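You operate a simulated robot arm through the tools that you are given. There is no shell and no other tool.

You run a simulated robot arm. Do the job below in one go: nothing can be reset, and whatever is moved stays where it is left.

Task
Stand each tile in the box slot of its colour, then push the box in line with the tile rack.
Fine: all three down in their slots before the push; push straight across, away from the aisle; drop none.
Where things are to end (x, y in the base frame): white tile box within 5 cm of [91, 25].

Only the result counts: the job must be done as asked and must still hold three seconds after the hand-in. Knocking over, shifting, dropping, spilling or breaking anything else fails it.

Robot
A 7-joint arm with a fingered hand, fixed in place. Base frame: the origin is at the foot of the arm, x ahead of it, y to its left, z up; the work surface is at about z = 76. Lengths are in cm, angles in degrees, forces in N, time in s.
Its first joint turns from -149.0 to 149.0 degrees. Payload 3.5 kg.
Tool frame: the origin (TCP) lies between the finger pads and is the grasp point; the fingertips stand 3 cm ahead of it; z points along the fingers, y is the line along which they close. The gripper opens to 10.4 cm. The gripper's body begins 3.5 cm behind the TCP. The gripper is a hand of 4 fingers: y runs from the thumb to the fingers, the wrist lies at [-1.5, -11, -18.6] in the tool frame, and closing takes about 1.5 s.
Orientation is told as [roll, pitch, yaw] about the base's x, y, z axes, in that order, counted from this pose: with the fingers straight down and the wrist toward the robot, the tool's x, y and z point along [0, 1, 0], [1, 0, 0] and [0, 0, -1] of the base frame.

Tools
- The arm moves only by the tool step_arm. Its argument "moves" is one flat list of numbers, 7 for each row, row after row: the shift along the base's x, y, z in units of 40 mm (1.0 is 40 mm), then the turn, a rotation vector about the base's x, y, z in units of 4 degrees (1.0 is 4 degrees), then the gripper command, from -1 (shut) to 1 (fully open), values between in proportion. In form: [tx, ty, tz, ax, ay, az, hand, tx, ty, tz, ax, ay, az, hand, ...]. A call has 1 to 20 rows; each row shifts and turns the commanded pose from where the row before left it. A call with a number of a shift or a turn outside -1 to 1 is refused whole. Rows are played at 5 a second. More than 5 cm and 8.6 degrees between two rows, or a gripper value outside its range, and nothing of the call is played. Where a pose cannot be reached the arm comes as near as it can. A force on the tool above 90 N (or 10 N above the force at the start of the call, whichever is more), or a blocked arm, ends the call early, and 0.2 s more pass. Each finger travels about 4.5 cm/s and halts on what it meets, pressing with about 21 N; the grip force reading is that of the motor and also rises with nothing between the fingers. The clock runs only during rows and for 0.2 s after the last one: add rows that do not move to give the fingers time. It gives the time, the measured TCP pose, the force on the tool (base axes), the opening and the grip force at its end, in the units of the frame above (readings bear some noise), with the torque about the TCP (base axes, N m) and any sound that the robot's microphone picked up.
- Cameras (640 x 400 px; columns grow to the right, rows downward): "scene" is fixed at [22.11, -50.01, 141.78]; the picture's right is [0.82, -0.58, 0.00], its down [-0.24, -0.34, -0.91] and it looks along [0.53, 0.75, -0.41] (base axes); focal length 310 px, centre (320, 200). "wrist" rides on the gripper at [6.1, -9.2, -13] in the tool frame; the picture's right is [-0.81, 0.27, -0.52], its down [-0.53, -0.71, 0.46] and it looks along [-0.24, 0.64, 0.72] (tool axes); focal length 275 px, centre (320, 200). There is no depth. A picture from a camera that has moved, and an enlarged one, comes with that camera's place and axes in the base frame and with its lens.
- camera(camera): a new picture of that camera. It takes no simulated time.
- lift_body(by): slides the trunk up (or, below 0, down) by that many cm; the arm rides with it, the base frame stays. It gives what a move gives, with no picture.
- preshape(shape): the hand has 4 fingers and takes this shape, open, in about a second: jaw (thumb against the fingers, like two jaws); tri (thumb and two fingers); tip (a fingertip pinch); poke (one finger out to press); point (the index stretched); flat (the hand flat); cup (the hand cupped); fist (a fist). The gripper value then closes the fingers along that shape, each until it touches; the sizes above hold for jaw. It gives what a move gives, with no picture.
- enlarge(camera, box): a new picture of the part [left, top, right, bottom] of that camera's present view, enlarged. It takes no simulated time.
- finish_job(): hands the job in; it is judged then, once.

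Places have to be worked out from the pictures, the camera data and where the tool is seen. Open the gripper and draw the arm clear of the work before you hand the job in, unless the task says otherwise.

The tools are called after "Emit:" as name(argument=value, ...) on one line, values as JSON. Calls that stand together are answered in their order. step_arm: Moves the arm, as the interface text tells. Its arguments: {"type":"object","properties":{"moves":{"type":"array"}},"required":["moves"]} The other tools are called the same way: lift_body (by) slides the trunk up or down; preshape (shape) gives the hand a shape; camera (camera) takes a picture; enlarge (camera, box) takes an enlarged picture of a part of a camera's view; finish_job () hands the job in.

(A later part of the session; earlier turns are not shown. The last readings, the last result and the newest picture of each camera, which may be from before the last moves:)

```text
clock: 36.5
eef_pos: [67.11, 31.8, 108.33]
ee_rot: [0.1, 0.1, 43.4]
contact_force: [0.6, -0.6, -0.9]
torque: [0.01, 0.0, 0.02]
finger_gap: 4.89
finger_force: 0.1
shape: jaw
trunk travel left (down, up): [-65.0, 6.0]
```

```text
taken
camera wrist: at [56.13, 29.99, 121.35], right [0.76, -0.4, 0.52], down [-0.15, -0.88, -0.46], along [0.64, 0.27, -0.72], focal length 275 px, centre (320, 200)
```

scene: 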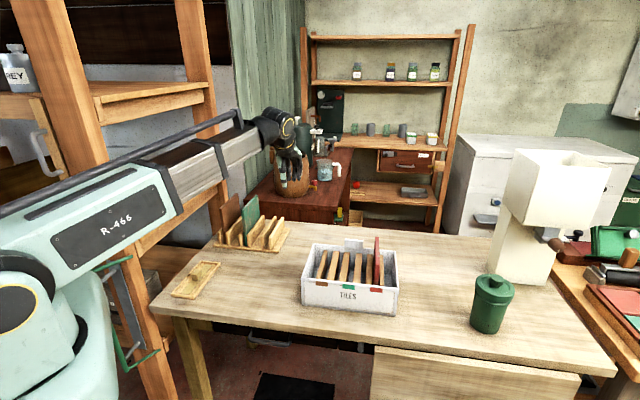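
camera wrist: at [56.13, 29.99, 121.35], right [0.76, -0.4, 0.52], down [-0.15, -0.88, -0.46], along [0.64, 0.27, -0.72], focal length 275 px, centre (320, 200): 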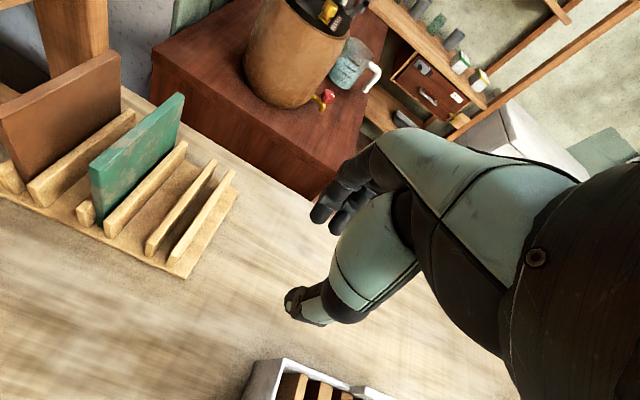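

The rack is now clearly visible with red's place empty. I keep turning toward yaw ≈ 143°.

Emit:
step_arm(moves=[0, 0, 0, 0, 0, 1, -0.05, 0, 0, 0, 0, 0, 1, -0.05, 0, 0, 0, 0, 0, 1, -0.05, 0, 0, 0, 0, 0, 1, -0.05, 0, 0, 0, 0, 0, 1, -0.05, 0, 0, 0, 0, 0, 1, -0.05, 0, 0, 0, 0, 0, 1, -0.05, 0, 0, 0, 0, 0, 1, -0.05, 0, 0, 0, 0, 0, 1, -0.05, 0, 0, 0, 0, 0, 1, -0.05, 0, 0, 0, 0, 0, 1, -0.05, 0, 0, 0, 0, 0, 1, -0.05, 0, 0, 0, 0, 0, 0, -0.05])

Emit:
camera(camera="scene")

Emit:
camera(camera="wrist")

```text
clock: 39.4
eef_pos: [67.19, 31.88, 108.3]
ee_rot: [-0.1, 0.0, 91.3]
contact_force: [0.3, 0.6, 0.2]
torque: [0.06, -0.02, -0.03]
finger_gap: 4.9
finger_force: 0.1
shape: jaw
trunk travel left (down, up): [-65.0, 6.0]
```

```text
taken
```

scene: 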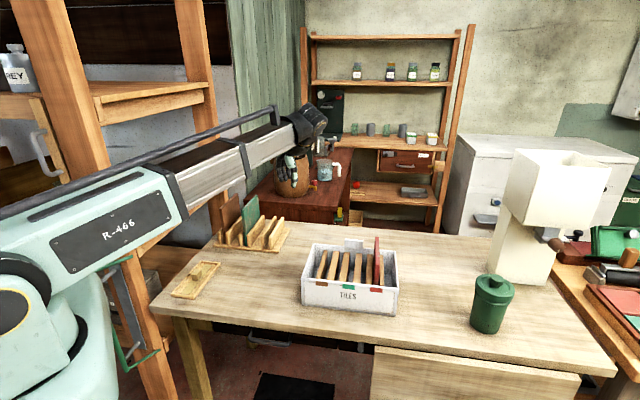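

```text
taken
camera wrist: at [61.15, 22.56, 121.33], right [0.8, 0.29, 0.52], down [0.55, -0.7, -0.46], along [0.23, 0.65, -0.72], focal length 275 px, centre (320, 200)
```

wrist: 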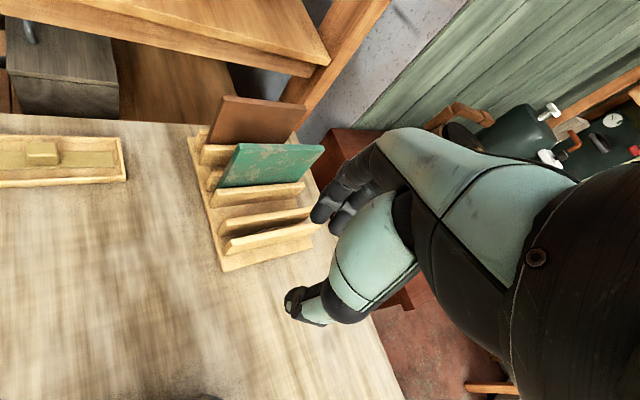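

Triangulating the shelf with both cameras puts its front at s≈-12 with boards at z≈96 and 133. The reversed hand (wrist on the right) is therefore the safe choice for the remaining tiles. I finish the turn to ≈143.3°.

Emit:
step_arm(moves=[0, 0, 0, 0, 0, 1, -0.05, 0, 0, 0, 0, 0, 1, -0.05, 0, 0, 0, 0, 0, 1, -0.05, 0, 0, 0, 0, 0, 1, -0.05, 0, 0, 0, 0, 0, 1, -0.05, 0, 0, 0, 0, 0, 1, -0.05, 0, 0, 0, 0, 0, 1, -0.05, 0, 0, 0, 0, 0, 1, -0.05, 0, 0, 0, 0, 0, 1, -0.05, 0, 0, 0, 0, 0, 1, -0.05, 0, 0, 0, 0, 0, 1, -0.05, 0, 0, 0, 0, 0, 1, -0.05, 0, 0, 0, 0, 0, 1, -0.05, 0, 0, 0, 0, 0, 0, -0.05])

Emit:
camera(camera="scene")

Emit:
camera(camera="wrist")

```text
clock: 42.4
eef_pos: [67.02, 31.78, 108.25]
ee_rot: [-0.4, 0.1, 143.1]
contact_force: [0.2, 0.1, 0.6]
torque: [-0.01, 0.0, -0.01]
finger_gap: 4.9
finger_force: 0.1
shape: jaw
trunk travel left (down, up): [-65.0, 6.0]
```

```text
taken
```

scene: 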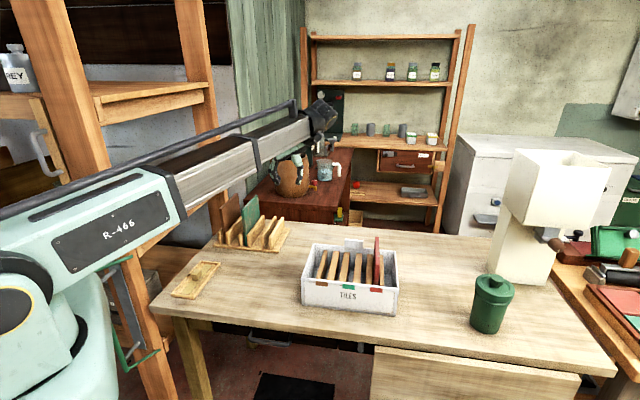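

```text
taken
camera wrist: at [70.56, 21.47, 121.24], right [0.26, 0.81, 0.52], down [0.89, 0.0, -0.45], along [-0.36, 0.58, -0.73], focal length 275 px, centre (320, 200)
```

wrist: 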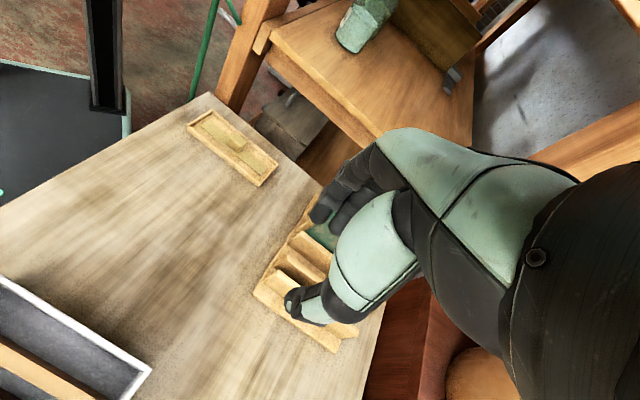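

The reversed pose is reachable. I move over the green tile at about (62.4, 53.9), opening to 6.5 cm and staying above the tile tops.

Emit:
step_arm(moves=[-0.1925, 0.9217, 0, 0.1, 0, 0, 0.25, -0.1925, 0.9217, 0, 0, 0, 0, 0.25, -0.1925, 0.9217, 0, 0, 0, 0, 0.25, -0.1925, 0.9217, 0, 0, 0, 0, 0.25, -0.1925, 0.9217, 0, 0, 0, 0, 0.25, -0.1925, 0.9217, 0, 0, 0, 0, 0.25, 0, 0, -0.578, 0, 0, 0, 0.25, 0, 0, -0.578, 0, 0, 0, 0.25, 0, 0, -0.578, 0, 0, 0, 0.25, 0, 0, -0.578, 0, 0, 0, 0.25, 0, 0, 0, 0, 0, 0, 0.25])

Emit:
camera(camera="wrist")

Emit:
enlarge(camera="scene", box=[200, 130, 300, 260])

```text
clock: 44.8
eef_pos: [62.44, 53.91, 99.16]
ee_rot: [-0.3, -0.2, 143.2]
contact_force: [-1.2, -0.6, -0.1]
torque: [0.02, 0.0, 0.02]
finger_gap: 6.5
finger_force: 0.1
shape: jaw
trunk travel left (down, up): [-65.0, 6.0]
```

```text
taken
camera wrist: at [66.19, 43.5, 112.09], right [0.26, 0.81, 0.52], down [0.89, 0.0, -0.46], along [-0.37, 0.59, -0.72], focal length 275 px, centre (320, 200)
```

wrist: 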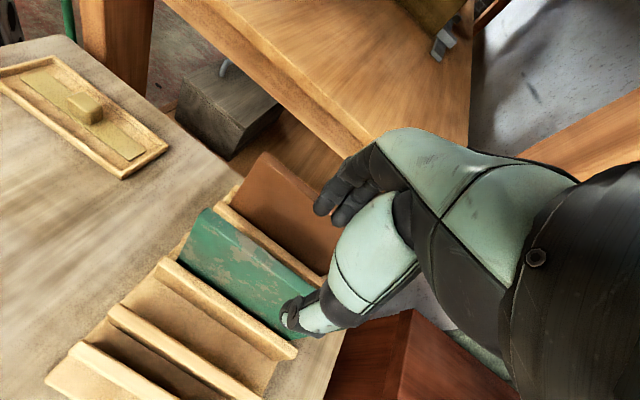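

```text
3.08 times, centred on (250, 195) of scene
camera zoom: at [22.11, -50.01, 141.78], right [0.82, -0.58, 0.0], down [-0.24, -0.34, -0.91], along [0.53, 0.75, -0.41], focal length 955 px, centre (535, 215)
```

zoom: 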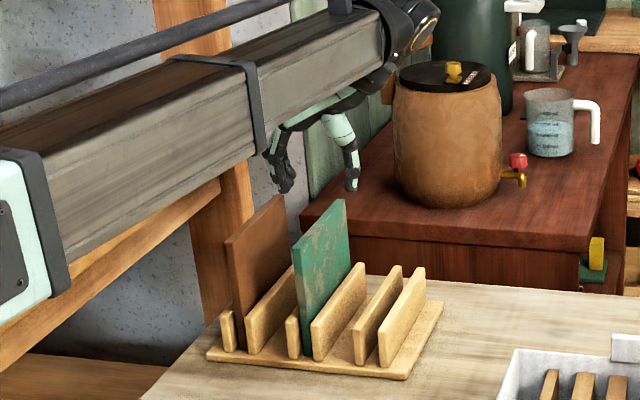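

The fingers straddle green evenly in both views. I descend to the same grasp height (TCP z≈90.3) and check forces.

Emit:
step_arm(moves=[0, 0, -0.55, 0, 0, 0, 0.25, 0, 0, -0.55, 0, 0, 0, 0.25, 0, 0, -0.55, 0, 0, 0, 0.25, 0, 0, -0.55, 0, 0, 0, 0.25, 0, 0, 0, 0, 0, 0, 0.25])

Emit:
camera(camera="wrist")

Emit:
enlarge(camera="scene", box=[200, 130, 300, 260])

```text
clock: 46.0
eef_pos: [62.57, 53.92, 90.12]
ee_rot: [-0.3, -0.2, 143.3]
contact_force: [0.4, 0.3, -1.3]
torque: [-0.02, -0.02, -0.01]
finger_gap: 6.46
finger_force: 0.1
shape: jaw
trunk travel left (down, up): [-65.0, 6.0]
```

```text
taken
camera wrist: at [66.18, 43.52, 103.24], right [0.26, 0.81, 0.52], down [0.89, 0.0, -0.46], along [-0.37, 0.59, -0.72], focal length 275 px, centre (320, 200)
```

wrist: 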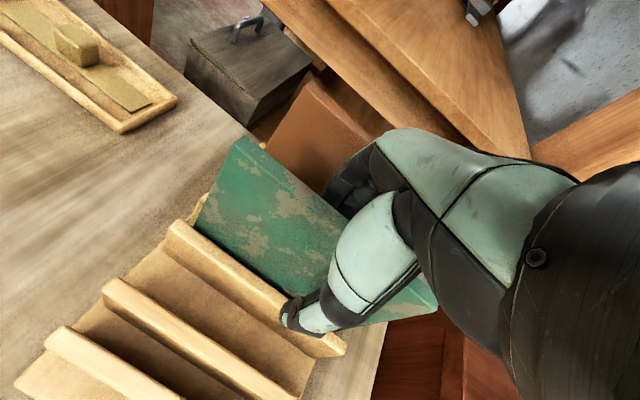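

```text
3.08 times, centred on (250, 195) of scene
camera zoom: at [22.11, -50.01, 141.78], right [0.82, -0.58, 0.0], down [-0.24, -0.34, -0.91], along [0.53, 0.75, -0.41], focal length 955 px, centre (535, 215)
```

zoom: 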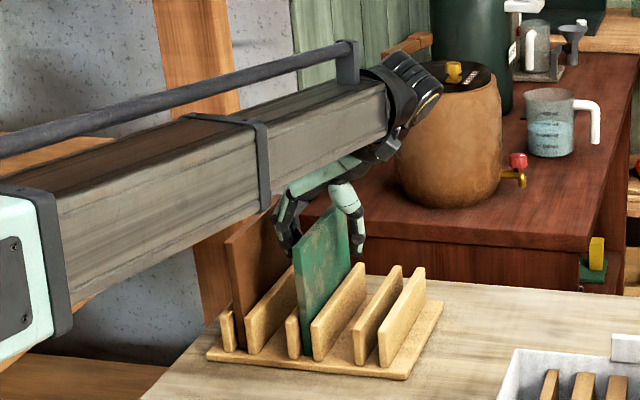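

Green is straddled with no contact. I close on it.

Emit:
step_arm(moves=[0, 0, 0, 0, 0, 0, -1, 0, 0, 0, 0, 0, 0, -1, 0, 0, 0, 0, 0, 0, -1, 0, 0, 0, 0, 0, 0, -1, 0, 0, 0, 0, 0, 0, -1, 0, 0, 0, 0, 0, 0, -1, 0, 0, 0, 0, 0, 0, -1, 0, 0, 0, 0, 0, 0, -1])

Emit:
camera(camera="wrist")

Emit:
enlarge(camera="scene", box=[200, 130, 300, 260])

```text
clock: 47.8
eef_pos: [62.48, 53.97, 90.28]
ee_rot: [-0.4, -0.1, 143.2]
contact_force: [0.4, 0.8, -0.2]
torque: [0.01, 0.02, 0.02]
finger_gap: 0.66
finger_force: 21.1
shape: jaw
trunk travel left (down, up): [-65.0, 6.0]
```

```text
taken
camera wrist: at [66.18, 43.53, 103.24], right [0.26, 0.81, 0.52], down [0.89, 0.0, -0.46], along [-0.37, 0.59, -0.72], focal length 275 px, centre (320, 200)
```

wrist: 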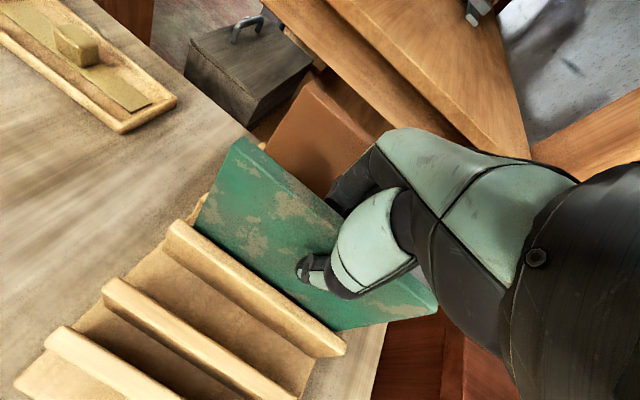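

```text
3.08 times, centred on (250, 195) of scene
camera zoom: at [22.11, -50.01, 141.78], right [0.82, -0.58, 0.0], down [-0.24, -0.34, -0.91], along [0.53, 0.75, -0.41], focal length 955 px, centre (535, 215)
```

zoom: 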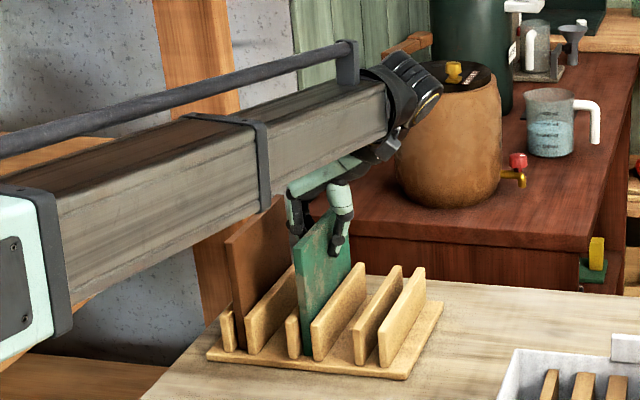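

Grip is good. I lift slowly by 4 cm, then to about +11 cm, watching reach and force.

Emit:
step_arm(moves=[0, 0, 0.2, 0, 0, 0, -1, 0, 0, 0.2, 0, 0, 0, -1, 0, 0, 0.2, 0, 0, 0, -1, 0, 0, 0.2, 0, 0, 0, -1, 0, 0, 0.2, 0, 0, 0, -1, 0, 0, 0, 0, 0, 0, -1])

Emit:
step_arm(moves=[0, 0, 0.35, 0, 0, 0, -1, 0, 0, 0.35, 0, 0, 0, -1, 0, 0, 0.35, 0, 0, 0, -1, 0, 0, 0.35, 0, 0, 0, -1, 0, 0, 0.35, 0, 0, 0, -1, 0, 0, 0, 0, 0, 0, -1])

Emit:
enlarge(camera="scene", box=[200, 130, 300, 260])

```text
clock: 49.1
eef_pos: [62.45, 53.92, 94.23]
ee_rot: [-0.3, -0.2, 143.3]
contact_force: [0.6, -0.8, -3.8]
torque: [0.01, -0.01, -0.01]
finger_gap: 0.65
finger_force: 21.1
shape: jaw
trunk travel left (down, up): [-65.0, 6.0]
```

```text
clock: 50.5
eef_pos: [62.43, 54.01, 101.4]
ee_rot: [-0.2, -0.2, 143.2]
contact_force: [0.9, 0.0, -3.1]
torque: [-0.02, 0.01, 0.01]
finger_gap: 0.69
finger_force: 20.6
shape: jaw
trunk travel left (down, up): [-65.0, 6.0]
```

```text
3.08 times, centred on (250, 195) of scene
camera zoom: at [22.11, -50.01, 141.78], right [0.82, -0.58, 0.0], down [-0.24, -0.34, -0.91], along [0.53, 0.75, -0.41], focal length 955 px, centre (535, 215)
```

zoom: 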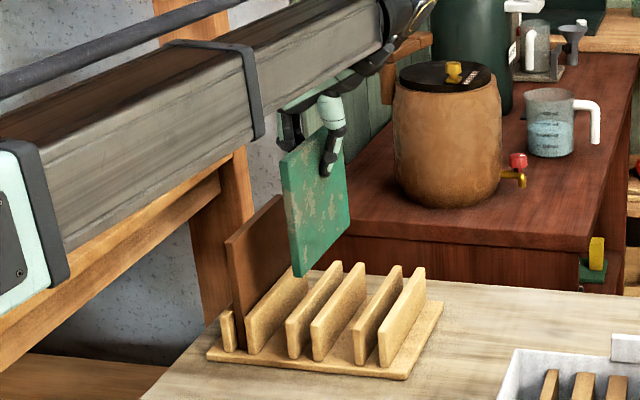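

Green is free of the rack. I carry it to above the green slot at about (74.3, 8.1), raising slightly on the way.

Emit:
step_arm(moves=[0.1847, -0.718, 0, 0, 0, 0, -1, 0.1847, -0.718, 0, 0, 0, 0, -1, 0.1847, -0.718, 0, 0, 0, 0, -1, 0.1847, -0.718, 0, 0, 0, 0, -1, 0.1847, -0.718, 0.2, 0, 0, 0, -1, 0.1847, -0.718, 0.2, 0, 0, 0, -1, 0.1847, -0.718, 0.2, 0, 0, 0, -1, 0.1847, -0.718, 0.2, 0, 0, 0, -1, 0.1847, -0.718, 0, 0, 0, 0, -1, 0.1847, -0.718, 0, 0, 0, 0, -1, 0.1847, -0.718, 0, 0, 0, 0, -1, 0.1847, -0.718, 0, 0, 0, 0, -1, 0.1847, -0.718, 0, 0, 0, 0, -1, 0.1847, -0.718, 0, 0, 0, 0, -1, 0.1847, -0.718, 0, 0, 0, 0, -1, 0.1847, -0.718, 0, 0, 0, 0, -1, 0, 0, 0, 0, 0, 0, -1])

Emit:
camera(camera="wrist")

Emit:
enlarge(camera="scene", box=[290, 180, 410, 310])

```text
clock: 54.1
eef_pos: [73.37, 12.22, 96.75]
ee_rot: [-0.8, 0.3, 143.0]
contact_force: [-9.6, -4.2, 20.7]
torque: [0.85, 0.67, 0.01]
finger_gap: 0.93
finger_force: 21.1
shape: jaw
out of reach, approached as far as the arm can: row 10, 11, 12, 13, 14, 15, 16
trunk travel left (down, up): [-65.0, 6.0]
```

```text
taken
camera wrist: at [76.72, 1.7, 109.83], right [0.26, 0.81, 0.53], down [0.9, 0.0, -0.44], along [-0.36, 0.59, -0.72], focal length 275 px, centre (320, 200)
```

wrist: 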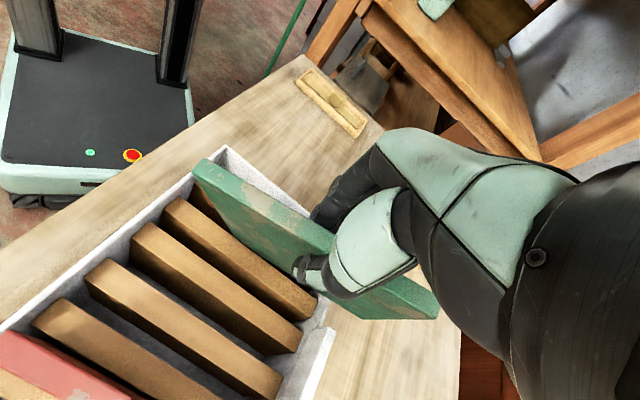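

```text
3.08 times, centred on (350, 245) of scene
camera zoom: at [22.11, -50.01, 141.78], right [0.82, -0.58, 0.0], down [-0.24, -0.34, -0.91], along [0.53, 0.75, -0.41], focal length 955 px, centre (228, 62)
```

zoom: 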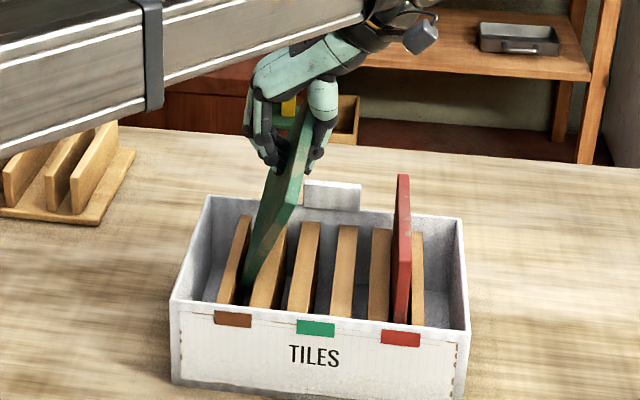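

The reversed wrist ran out of reach on this side, and the arm sagged. Green's bottom is now touching something near the brown slot (20 N up). The box itself looks unmoved. I look closely before any recovery move.

Emit:
enlarge(camera="wrist", box=[90, 120, 350, 400])

Emit:
enlarge(camera="scene", box=[335, 200, 405, 300])

Emit:
camera(camera="scene")

```text
1.43 times, centred on (220, 260) of wrist
camera zoom: at [76.72, 1.7, 109.83], right [0.26, 0.81, 0.53], down [0.9, 0.0, -0.44], along [-0.36, 0.59, -0.72], focal length 393 px, centre (463, 114)
```

zoom: 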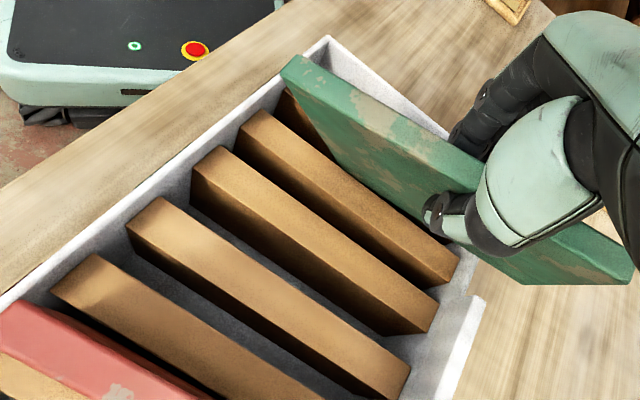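

```text
4.00 times, centred on (370, 250) of scene
camera zoom: at [22.11, -50.01, 141.78], right [0.82, -0.58, 0.0], down [-0.24, -0.34, -0.91], along [0.53, 0.75, -0.41], focal length 1242 px, centre (120, 0)
```

zoom: 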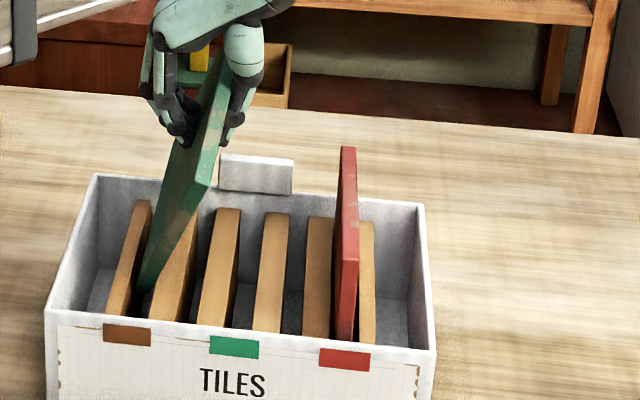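

```text
taken
```

scene: 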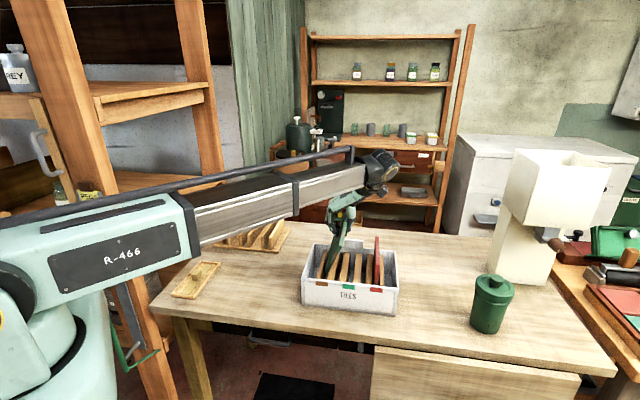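

Green's front lower corner dipped into the brown slot and leans on a divider, still gripped. The safest way out is straight up with the trunk, which needs no arm re-solving, so I lift 6 cm.

Emit:
lift_body(by=6)

Emit:
camera(camera="wrist")

Emit:
enlarge(camera="scene", box=[290, 160, 410, 310])

```text
clock: 55.1
eef_pos: [73.64, 12.38, 102.52]
ee_rot: [-0.6, 0.2, 142.9]
contact_force: [-0.4, 0.4, -3.6]
torque: [-0.02, -0.01, 0.01]
finger_gap: 0.69
finger_force: 21.1
shape: jaw
trunk travel left (down, up): [-71.0, 0.0]
```

```text
taken
camera wrist: at [76.99, 1.83, 115.58], right [0.26, 0.81, 0.53], down [0.9, 0.0, -0.44], along [-0.36, 0.59, -0.72], focal length 275 px, centre (320, 200)
```

wrist: 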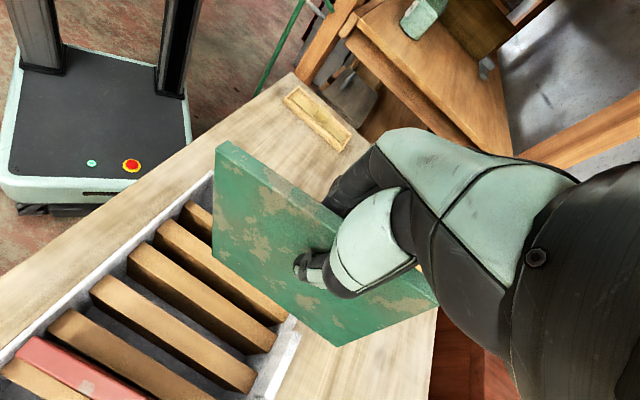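

```text
2.67 times, centred on (350, 235) of scene
camera zoom: at [22.11, -50.01, 141.78], right [0.82, -0.58, 0.0], down [-0.24, -0.34, -0.91], along [0.53, 0.75, -0.41], focal length 828 px, centre (240, 107)
```

zoom: 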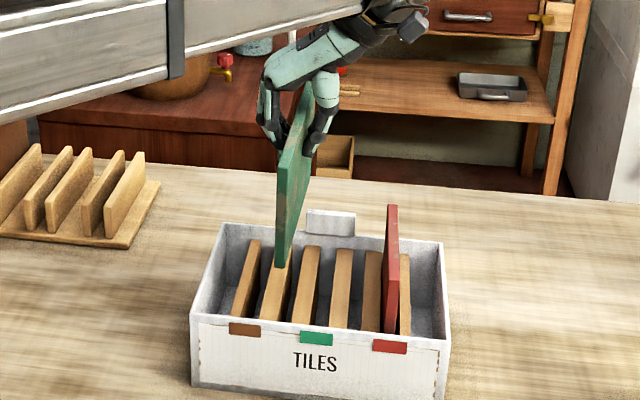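

Green is free again: only its weight shows and the grip has re-seated. The box and red look undisturbed. I move back left and up in one small test step first.

Emit:
step_arm(moves=[-0.1, 0.3, 0.1, 0, 0, 0, -1, -0.1, 0.3, 0.1, 0, 0, 0, -1, 0, 0, 0, 0, 0, 0, -1])

```text
clock: 56.0
eef_pos: [72.84, 14.64, 103.47]
ee_rot: [-0.8, 0.3, 142.9]
contact_force: [-0.1, 0.3, -3.5]
torque: [0.02, 0.05, -0.01]
finger_gap: 0.62
finger_force: 20.8
shape: jaw
trunk travel left (down, up): [-71.0, 0.0]
```

The step followed as commanded, so I continue to the free area at about (67, 32, 108).

Emit:
step_arm(moves=[-0.243, 0.723, 0.19, 0, 0, 0, -1, -0.243, 0.723, 0.19, 0, 0, 0, -1, -0.243, 0.723, 0.19, 0, 0, 0, -1, -0.243, 0.723, 0.19, 0, 0, 0, -1, -0.243, 0.723, 0.19, 0, 0, 0, -1, -0.243, 0.723, 0.19, 0, 0, 0, -1, 0, 0, 0, -0.115, 0.18, 0, -1, 0, 0, 0, 0, 0, 0, -1])

Emit:
camera(camera="scene")

Emit:
enlarge(camera="scene", box=[280, 220, 420, 320])

```text
clock: 57.8
eef_pos: [66.94, 32.11, 107.8]
ee_rot: [0.1, 0.0, 142.9]
contact_force: [-0.6, 0.1, -3.0]
torque: [-0.02, 0.01, -0.01]
finger_gap: 0.67
finger_force: 21.2
shape: jaw
trunk travel left (down, up): [-71.0, 0.0]
```

```text
taken
```

scene: 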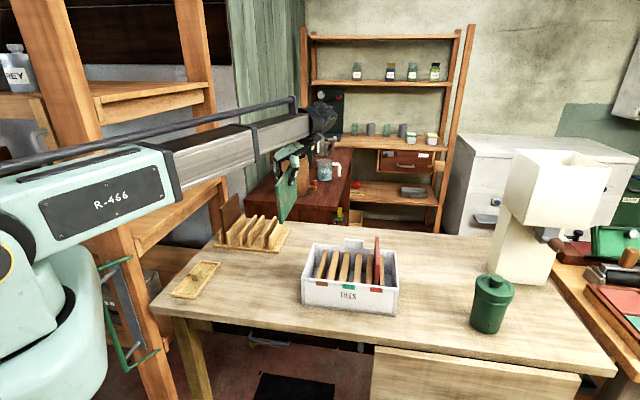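

```text
4.00 times, centred on (350, 270) of scene
camera zoom: at [22.11, -50.01, 141.78], right [0.82, -0.58, 0.0], down [-0.24, -0.34, -0.91], along [0.53, 0.75, -0.41], focal length 1242 px, centre (200, -80)
```

zoom: 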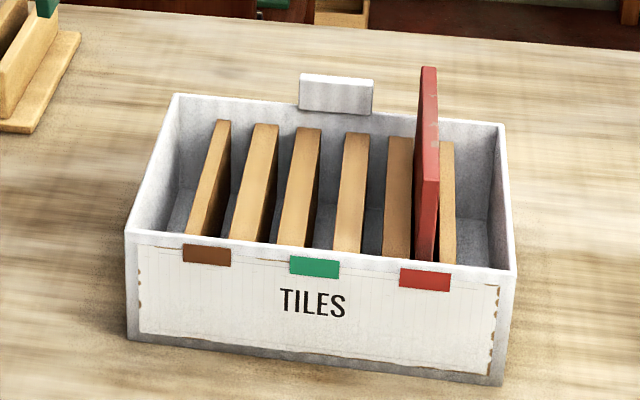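

The box pictures match the original exactly, so nothing shifted. I now turn the hand back to yaw ≈ -37°, the orientation that worked for red, in free air with green held.

Emit:
step_arm(moves=[0, 0, 0, 0, 0, -1, -1, 0, 0, 0, 0, 0, -1, -1, 0, 0, 0, 0, 0, -1, -1, 0, 0, 0, 0, 0, -1, -1, 0, 0, 0, 0, 0, -1, -1, 0, 0, 0, 0, 0, -1, -1, 0, 0, 0, 0, 0, -1, -1, 0, 0, 0, 0, 0, -1, -1, 0, 0, 0, 0, 0, -1, -1, 0, 0, 0, 0, 0, -1, -1, 0, 0, 0, 0, 0, -1, -1, 0, 0, 0, 0, 0, -1, -1, 0, 0, 0, 0, 0, -1, -1, 0, 0, 0, 0, 0, -1, -1, 0, 0, 0, 0, 0, -1, -1, 0, 0, 0, 0, 0, -1, -1, 0, 0, 0, 0, 0, -1, -1, 0, 0, 0, 0, 0, -1, -1, 0, 0, 0, 0, 0, -1, -1, 0, 0, 0, 0, 0, -1, -1])

Emit:
step_arm(moves=[0, 0, 0, 0, 0, -1, -1, 0, 0, 0, 0, 0, -1, -1, 0, 0, 0, 0, 0, -1, -1, 0, 0, 0, 0, 0, -1, -1, 0, 0, 0, 0, 0, -1, -1, 0, 0, 0, 0, 0, -1, -1, 0, 0, 0, 0, 0, -1, -1, 0, 0, 0, 0, 0, -1, -1, 0, 0, 0, 0, 0, -1, -1, 0, 0, 0, 0, 0, -1, -1, 0, 0, 0, 0, 0, -1, -1, 0, 0, 0, 0, 0, -1, -1, 0, 0, 0, 0, 0, -1, -1, 0, 0, 0, 0, 0, -1, -1, 0, 0, 0, 0, 0, -1, -1, 0, 0, 0, 0, 0, -1, -1, 0, 0, 0, 0, 0, -1, -1, 0, 0, 0, 0, 0, -1, -1, 0, 0, 0, 0, 0, -1, -1, 0, 0, 0, 0, 0, -1, -1])

Emit:
camera(camera="scene")

```text
clock: 62.0
eef_pos: [66.92, 32.08, 107.91]
ee_rot: [0.1, 0.0, 62.9]
contact_force: [1.0, 0.5, -3.8]
torque: [0.0, -0.03, -0.04]
finger_gap: 0.67
finger_force: 20.8
shape: jaw
trunk travel left (down, up): [-71.0, 0.0]
```

```text
clock: 66.2
eef_pos: [66.9, 32.02, 107.97]
ee_rot: [0.1, 0.0, -17.2]
contact_force: [0.8, -0.1, -3.3]
torque: [0.01, 0.02, 0.01]
finger_gap: 0.67
finger_force: 21.6
shape: jaw
trunk travel left (down, up): [-71.0, 0.0]
```

```text
taken
```

scene: 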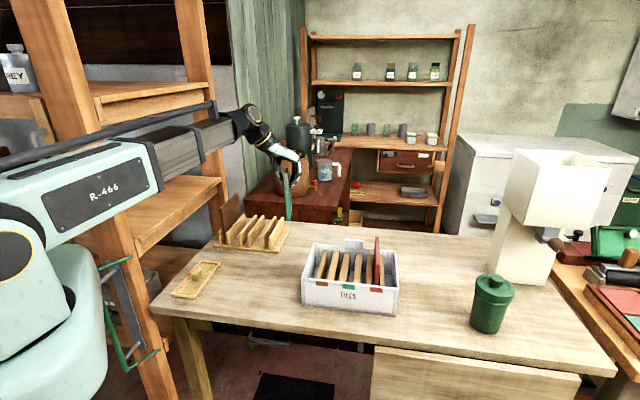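

The turn works and green is still held. I finish the last 19.5°, then carry green to above the green slot at the same height.

Emit:
step_arm(moves=[0, 0, 0, 0, 0, -1, -1, 0, 0, 0, 0, 0, -1, -1, 0, 0, 0, 0, 0, -1, -1, 0, 0, 0, 0, 0, -1, -1, 0, 0, 0, 0, 0, -0.88, -1, 0.115, -0.3745, 0, 0, 0, 0, -1, 0.23, -0.749, 0, 0, 0, 0, -1, 0.23, -0.749, 0, 0, 0, 0, -1, 0.23, -0.749, 0, 0, 0, 0, -1, 0, 0, 0, 0, 0, 0, -1])

Emit:
step_arm(moves=[0.23, -0.749, 0, 0, 0, 0, -1, 0.23, -0.749, 0, 0, 0, 0, -1, 0.23, -0.749, 0, 0, 0, 0, -1, 0.23, -0.749, 0, 0, 0, 0, -1, 0.115, -0.3745, 0, 0, 0, 0, -1, 0, 0, 0, 0, 0, 0, -1])

Emit:
camera(camera="wrist")

Emit:
enlarge(camera="scene", box=[300, 170, 410, 310])

```text
clock: 68.3
eef_pos: [70.5, 21.7, 107.64]
ee_rot: [0.1, 0.0, -36.5]
contact_force: [0.0, 0.4, -3.6]
torque: [-0.04, -0.03, 0.02]
finger_gap: 0.69
finger_force: 21.2
shape: jaw
trunk travel left (down, up): [-71.0, 0.0]
```

```text
clock: 69.8
eef_pos: [74.31, 8.11, 108.01]
ee_rot: [0.0, 0.0, -36.7]
contact_force: [0.4, 0.7, -3.3]
torque: [-0.01, -0.02, 0.02]
finger_gap: 0.64
finger_force: 21.3
shape: jaw
trunk travel left (down, up): [-71.0, 0.0]
```

```text
taken
camera wrist: at [70.58, 18.48, 121.08], right [-0.26, -0.81, 0.52], down [-0.89, 0.0, -0.46], along [0.37, -0.58, -0.72], focal length 275 px, centre (320, 200)
```

wrist: 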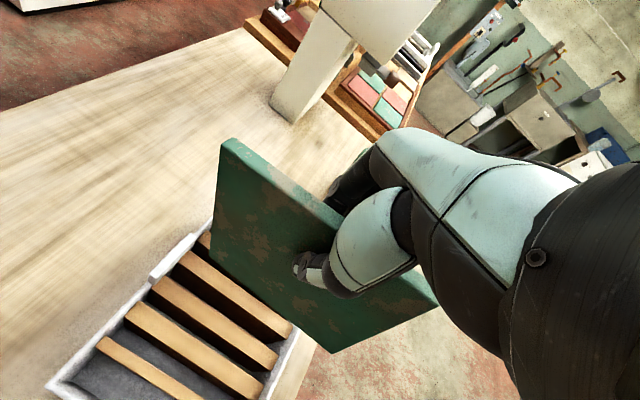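

```text
2.86 times, centred on (355, 240) of scene
camera zoom: at [22.11, -50.01, 141.78], right [0.82, -0.58, 0.0], down [-0.24, -0.34, -0.91], along [0.53, 0.75, -0.41], focal length 887 px, centre (220, 86)
```

zoom: 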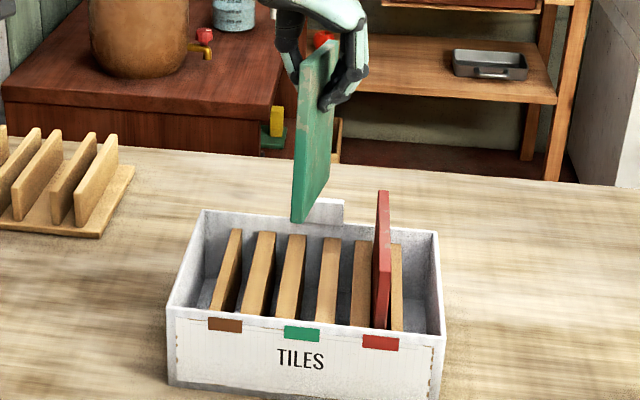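

The brush with the divider rotated green about 11° within its own plane (front corner up, back corner down), and it has a few degrees of yaw. I correct the plane rotation by tilting the hand 11° about the tile's normal axis, then re-measure.

Emit:
step_arm(moves=[0, 0, 0, 0.5, -0.5, 0, -1, 0, 0, 0, 0.5, -0.5, 0, -1, 0, 0, 0, 0.5, -0.5, 0, -1, 0, 0, 0, 0.45, -0.45, 0, -1, 0, 0, 0, 0, 0, 0, -1])

Emit:
enlarge(camera="wrist", box=[60, 120, 460, 400])

Emit:
enlarge(camera="scene", box=[320, 180, 400, 300])

```text
clock: 71.0
eef_pos: [74.35, 8.13, 107.87]
ee_rot: [11.0, -1.7, -36.7]
contact_force: [0.7, 0.0, -3.4]
torque: [-0.02, 0.0, 0.02]
finger_gap: 0.68
finger_force: 20.8
shape: jaw
trunk travel left (down, up): [-71.0, 0.0]
```

```text
1.43 times, centred on (260, 260) of wrist
camera zoom: at [68.68, 16.68, 121.59], right [-0.32, -0.88, 0.36], down [-0.82, 0.07, -0.57], along [0.47, -0.48, -0.74], focal length 393 px, centre (406, 114)
```

zoom: 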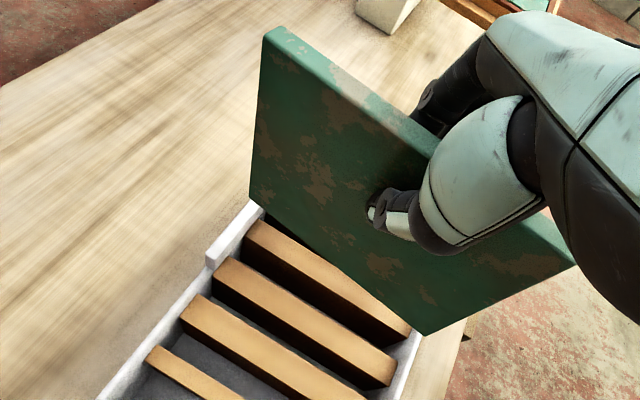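

```text
3.33 times, centred on (360, 240) of scene
camera zoom: at [22.11, -50.01, 141.78], right [0.82, -0.58, 0.0], down [-0.24, -0.34, -0.91], along [0.53, 0.75, -0.41], focal length 1035 px, centre (187, 67)
```

zoom: 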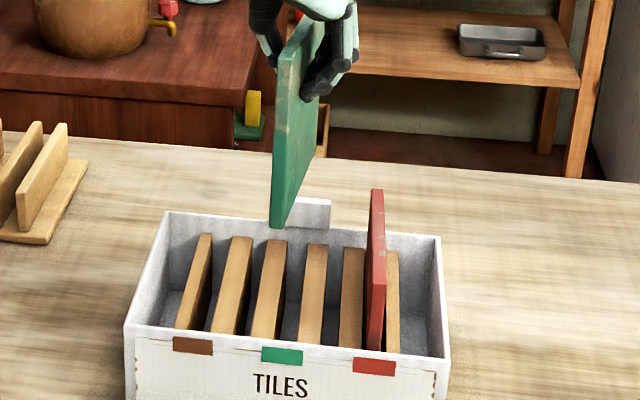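

Now the tile is upright in its plane. It still has about 5° of yaw and sits 0.8 cm too far back. I correct yaw by +5.2°, shift 0.8 cm toward the front, and check again.

Emit:
step_arm(moves=[-0.07, -0.07, 0, 0, 0, 0.65, -1, -0.07, -0.07, 0, 0, 0, 0.65, -1, 0, 0, 0, 0, 0, 0, -1, 0, 0, 0, 0, 0, 0, -1])

Emit:
enlarge(camera="wrist", box=[60, 120, 460, 400])

Emit:
enlarge(camera="scene", box=[330, 220, 400, 300])

```text
clock: 72.0
eef_pos: [73.74, 7.52, 107.9]
ee_rot: [10.9, -1.6, -31.5]
contact_force: [-0.1, 0.2, -4.2]
torque: [-0.02, 0.02, -0.01]
finger_gap: 0.7
finger_force: 20.4
shape: jaw
trunk travel left (down, up): [-71.0, 0.0]
```

```text
1.43 times, centred on (260, 260) of wrist
camera zoom: at [67.44, 15.65, 121.68], right [-0.24, -0.9, 0.36], down [-0.82, -0.01, -0.57], along [0.51, -0.43, -0.74], focal length 393 px, centre (406, 114)
```

zoom: 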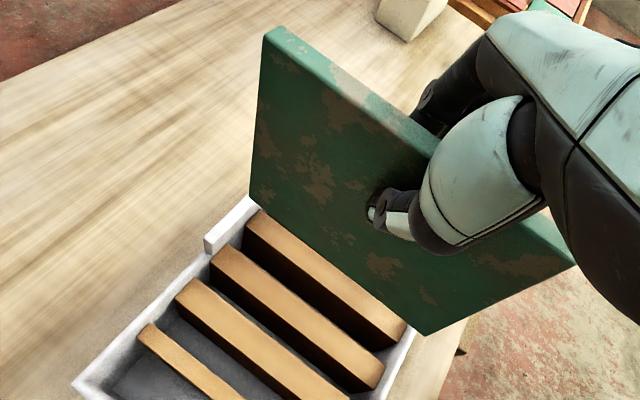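

```text
5.00 times, centred on (365, 260) of scene
camera zoom: at [22.11, -50.01, 141.78], right [0.82, -0.58, 0.0], down [-0.24, -0.34, -0.91], along [0.53, 0.75, -0.41], focal length 1552 px, centre (95, -100)
```

zoom: 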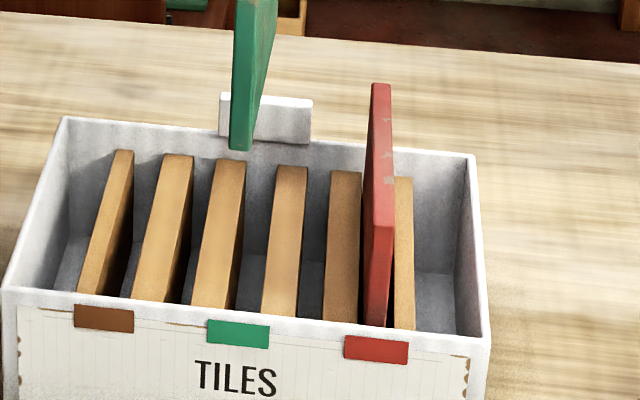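

Green is parallel now. The two cameras disagree slightly about the green slot's centre, so I zoom further on both to settle the lateral offset.

Emit:
enlarge(camera="scene", box=[345, 235, 395, 290])

Emit:
enlarge(camera="wrist", box=[150, 230, 370, 390])

```text
7.27 times, centred on (370, 262) of scene
camera zoom: at [22.11, -50.01, 141.78], right [0.82, -0.58, 0.0], down [-0.24, -0.34, -0.91], along [0.53, 0.75, -0.41], focal length 2257 px, centre (-44, -254)
```

zoom: 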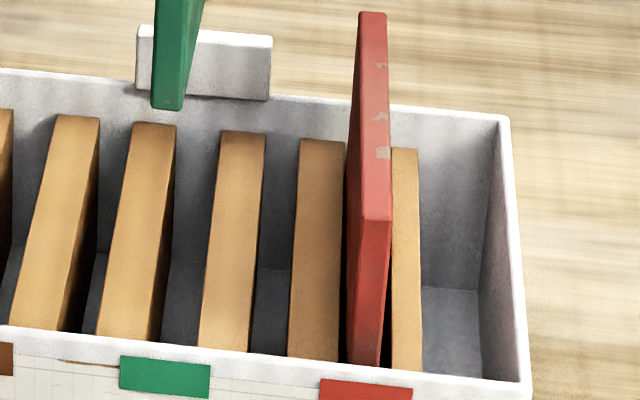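

```text
2.50 times, centred on (260, 310) of wrist
camera zoom: at [67.44, 15.65, 121.68], right [-0.24, -0.9, 0.36], down [-0.82, -0.01, -0.57], along [0.51, -0.43, -0.74], focal length 688 px, centre (470, -75)
```

zoom: 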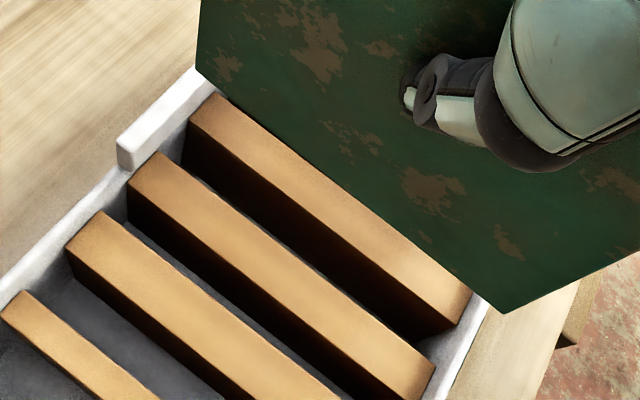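

The scene view suggests the slot centre is about 0.5 cm further right, and green seems to have slid up slightly in the grip. I shift 0.5 cm right and lower until the bottom is just above the dividers, where parallax is small.

Emit:
step_arm(moves=[0.044, -0.044, -0.35, 0, 0, 0, -1, 0.044, -0.044, -0.35, 0, 0, 0, -1, 0, 0, -0.35, 0, 0, 0, -1, 0, 0, -0.35, 0, 0, 0, -1, 0, 0, -0.35, 0, 0, 0, -1, 0, 0, -0.35, 0, 0, 0, -1, 0, 0, 0, 0, 0, 0, -1])

Emit:
enlarge(camera="scene", box=[345, 235, 395, 290])

Emit:
enlarge(camera="wrist", box=[150, 200, 390, 390])

```text
clock: 73.5
eef_pos: [74.04, 7.04, 99.45]
ee_rot: [11.1, -1.6, -31.5]
contact_force: [0.5, -0.1, -3.7]
torque: [-0.02, 0.0, 0.01]
finger_gap: 0.69
finger_force: 21.5
shape: jaw
trunk travel left (down, up): [-71.0, 0.0]
```

```text
7.27 times, centred on (370, 262) of scene
camera zoom: at [22.11, -50.01, 141.78], right [0.82, -0.58, 0.0], down [-0.24, -0.34, -0.91], along [0.53, 0.75, -0.41], focal length 2257 px, centre (-44, -254)
```

zoom: 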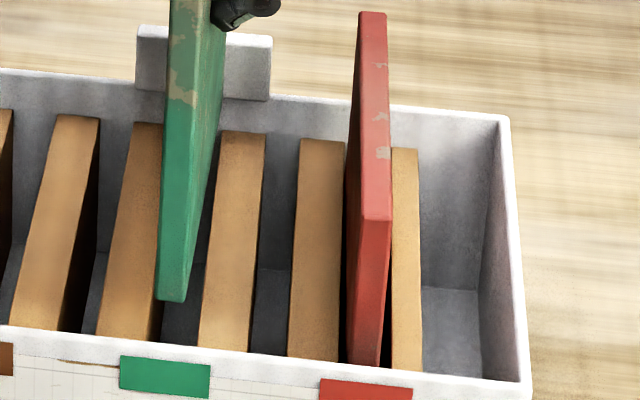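

```text
2.11 times, centred on (270, 295) of wrist
camera zoom: at [67.6, 15.1, 113.26], right [-0.24, -0.9, 0.36], down [-0.82, -0.01, -0.57], along [0.51, -0.43, -0.74], focal length 580 px, centre (425, 0)
```

zoom: 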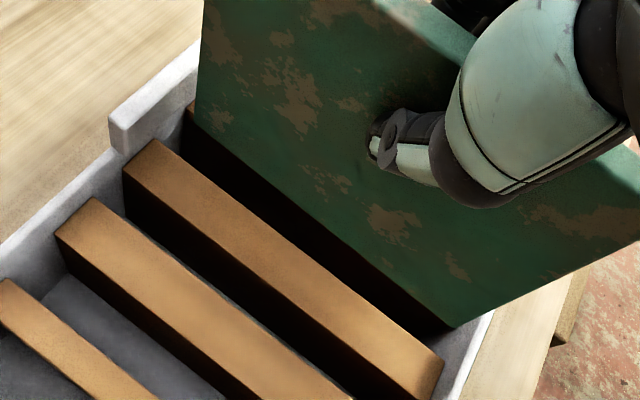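

Close now: the offset is within ~0.2 cm and there is ~1° of yaw left. I apply a +1° yaw and +0.1 cm trim and lower 3 cm slowly into the slot, watching for force.

Emit:
step_arm(moves=[0.02, -0.02, 0, 0, 0, 0.25, -1, 0, 0, -0.15, 0, 0, 0, -1, 0, 0, -0.15, 0, 0, 0, -1, 0, 0, -0.15, 0, 0, 0, -1, 0, 0, -0.15, 0, 0, 0, -1, 0, 0, 0, 0, 0, 0, -1])

Emit:
enlarge(camera="scene", box=[345, 235, 395, 290])

Emit:
enlarge(camera="wrist", box=[150, 200, 390, 390])

```text
clock: 75.0
eef_pos: [74.07, 6.84, 97.24]
ee_rot: [11.0, -1.6, -30.5]
contact_force: [-0.1, -0.3, -3.9]
torque: [-0.04, 0.03, 0.01]
finger_gap: 0.66
finger_force: 21.0
shape: jaw
trunk travel left (down, up): [-71.0, 0.0]
```

```text
7.27 times, centred on (370, 262) of scene
camera zoom: at [22.11, -50.01, 141.78], right [0.82, -0.58, 0.0], down [-0.24, -0.34, -0.91], along [0.53, 0.75, -0.41], focal length 2257 px, centre (-44, -254)
```

zoom: 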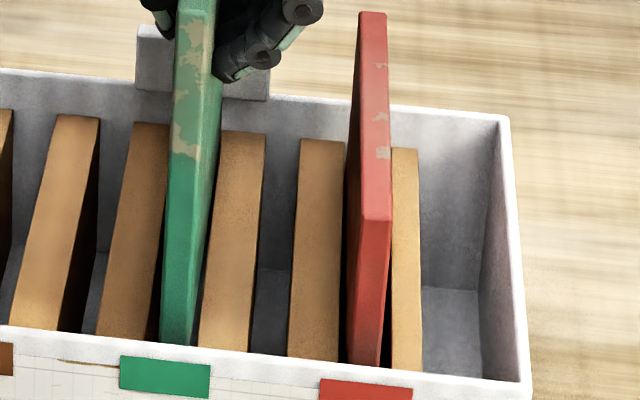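

```text
2.11 times, centred on (270, 295) of wrist
camera zoom: at [67.6, 14.96, 110.89], right [-0.23, -0.9, 0.36], down [-0.82, -0.02, -0.57], along [0.52, -0.43, -0.74], focal length 580 px, centre (425, 0)
```

zoom: 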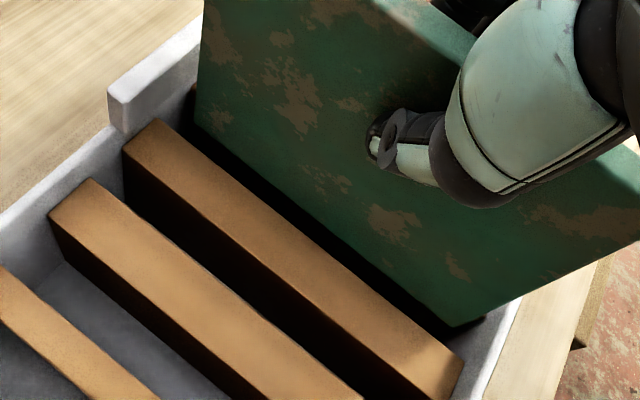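

Green has entered its slot cleanly with no force. I continue lowering 4 cm.

Emit:
step_arm(moves=[0, 0, -0.17, 0, 0, 0, -1, 0, 0, -0.17, 0, 0, 0, -1, 0, 0, -0.17, 0, 0, 0, -1, 0, 0, -0.17, 0, 0, 0, -1, 0, 0, -0.17, 0, 0, 0, -1, 0, 0, -0.17, 0, 0, 0, -1, 0, 0, 0, 0, 0, 0, -1])

Emit:
enlarge(camera="scene", box=[330, 205, 400, 295])

```text
clock: 76.5
eef_pos: [74.15, 6.96, 92.98]
ee_rot: [10.9, -1.4, -30.5]
contact_force: [0.5, -0.3, -3.6]
torque: [0.0, 0.03, 0.03]
finger_gap: 0.7
finger_force: 20.6
shape: jaw
trunk travel left (down, up): [-71.0, 0.0]
```

```text
4.44 times, centred on (365, 250) of scene
camera zoom: at [22.11, -50.01, 141.78], right [0.82, -0.58, 0.0], down [-0.24, -0.34, -0.91], along [0.53, 0.75, -0.41], focal length 1380 px, centre (120, -22)
```

zoom: 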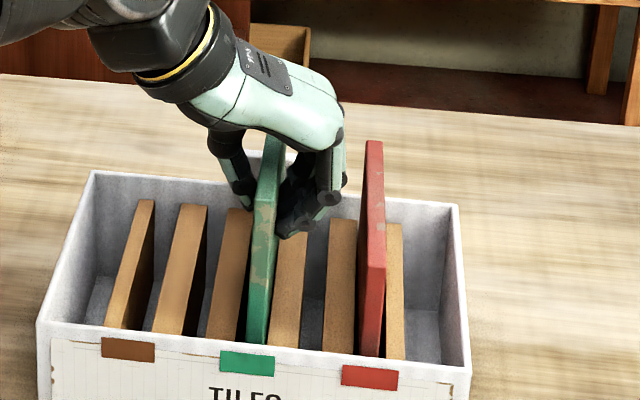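

No contact yet at TCP z=93.0. I lower another 2.4 cm gently.

Emit:
step_arm(moves=[0, 0, -0.1, 0, 0, 0, -1, 0, 0, -0.1, 0, 0, 0, -1, 0, 0, -0.1, 0, 0, 0, -1, 0, 0, -0.1, 0, 0, 0, -1, 0, 0, -0.1, 0, 0, 0, -1, 0, 0, -0.1, 0, 0, 0, -1, 0, 0, 0, 0, 0, 0, -1])

Emit:
enlarge(camera="scene", box=[330, 205, 400, 295])

Emit:
camera(camera="wrist")

```text
clock: 78.2
eef_pos: [74.23, 6.9, 90.7]
ee_rot: [10.9, -1.6, -30.5]
contact_force: [-0.3, -1.4, -2.9]
torque: [-0.01, 0.03, 0.02]
finger_gap: 0.65
finger_force: 21.0
shape: jaw
trunk travel left (down, up): [-71.0, 0.0]
```

```text
4.44 times, centred on (365, 250) of scene
camera zoom: at [22.11, -50.01, 141.78], right [0.82, -0.58, 0.0], down [-0.24, -0.34, -0.91], along [0.53, 0.75, -0.41], focal length 1380 px, centre (120, -22)
```

zoom: 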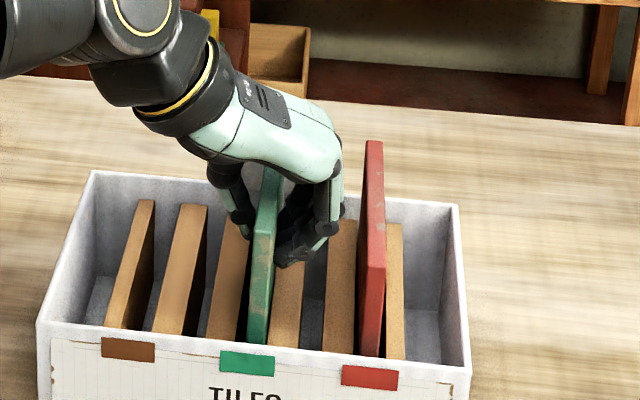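

```text
taken
camera wrist: at [67.7, 14.91, 104.44], right [-0.23, -0.9, 0.36], down [-0.82, -0.02, -0.57], along [0.52, -0.43, -0.74], focal length 275 px, centre (320, 200)
```

wrist: 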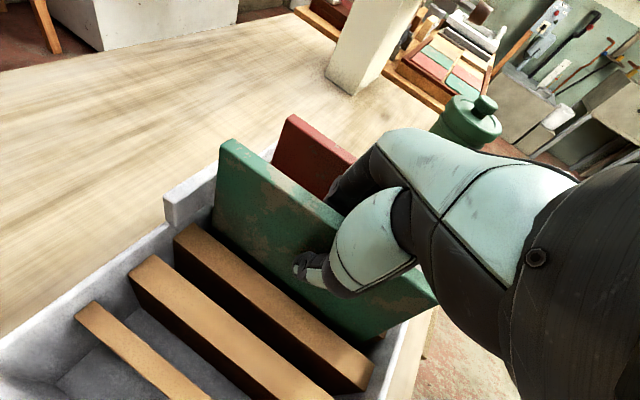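

Still free at z=90.7. I continue in 0.2 cm steps.

Emit:
step_arm(moves=[0, 0, -0.05, 0, 0, 0, -1, 0, 0, -0.05, 0, 0, 0, -1, 0, 0, -0.05, 0, 0, 0, -1, 0, 0, -0.05, 0, 0, 0, -1, 0, 0, 0, 0, 0, 0, -1])

```text
clock: 79.3
eef_pos: [74.15, 7.06, 89.87]
ee_rot: [11.0, -1.5, -30.5]
contact_force: [-0.1, -0.4, -3.4]
torque: [-0.04, 0.03, 0.0]
finger_gap: 0.67
finger_force: 20.8
shape: jaw
trunk travel left (down, up): [-71.0, 0.0]
```

The tile still hangs freely at 89.9; red seated at about 89.4. I lower in 0.15 cm steps.

Emit:
step_arm(moves=[0, 0, -0.04, 0, 0, 0, -1, 0, 0, -0.04, 0, 0, 0, -1, 0, 0, -0.04, 0, 0, 0, -1, 0, 0, 0, 0, 0, 0, -1])

Emit:
enlarge(camera="scene", box=[330, 205, 400, 295])

```text
clock: 80.3
eef_pos: [74.19, 6.97, 89.5]
ee_rot: [11.0, -1.7, -30.5]
contact_force: [-1.5, 0.1, 6.3]
torque: [0.04, -0.04, 0.07]
finger_gap: 0.72
finger_force: 21.2
shape: jaw
trunk travel left (down, up): [-71.0, 0.0]
```

```text
4.44 times, centred on (365, 250) of scene
camera zoom: at [22.11, -50.01, 141.78], right [0.82, -0.58, 0.0], down [-0.24, -0.34, -0.91], along [0.53, 0.75, -0.41], focal length 1380 px, centre (120, -22)
```

zoom: 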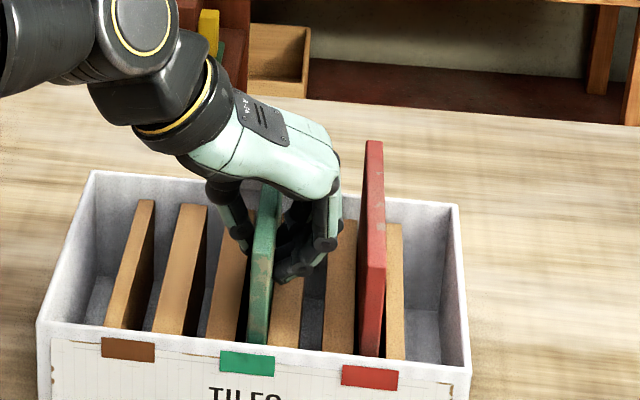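

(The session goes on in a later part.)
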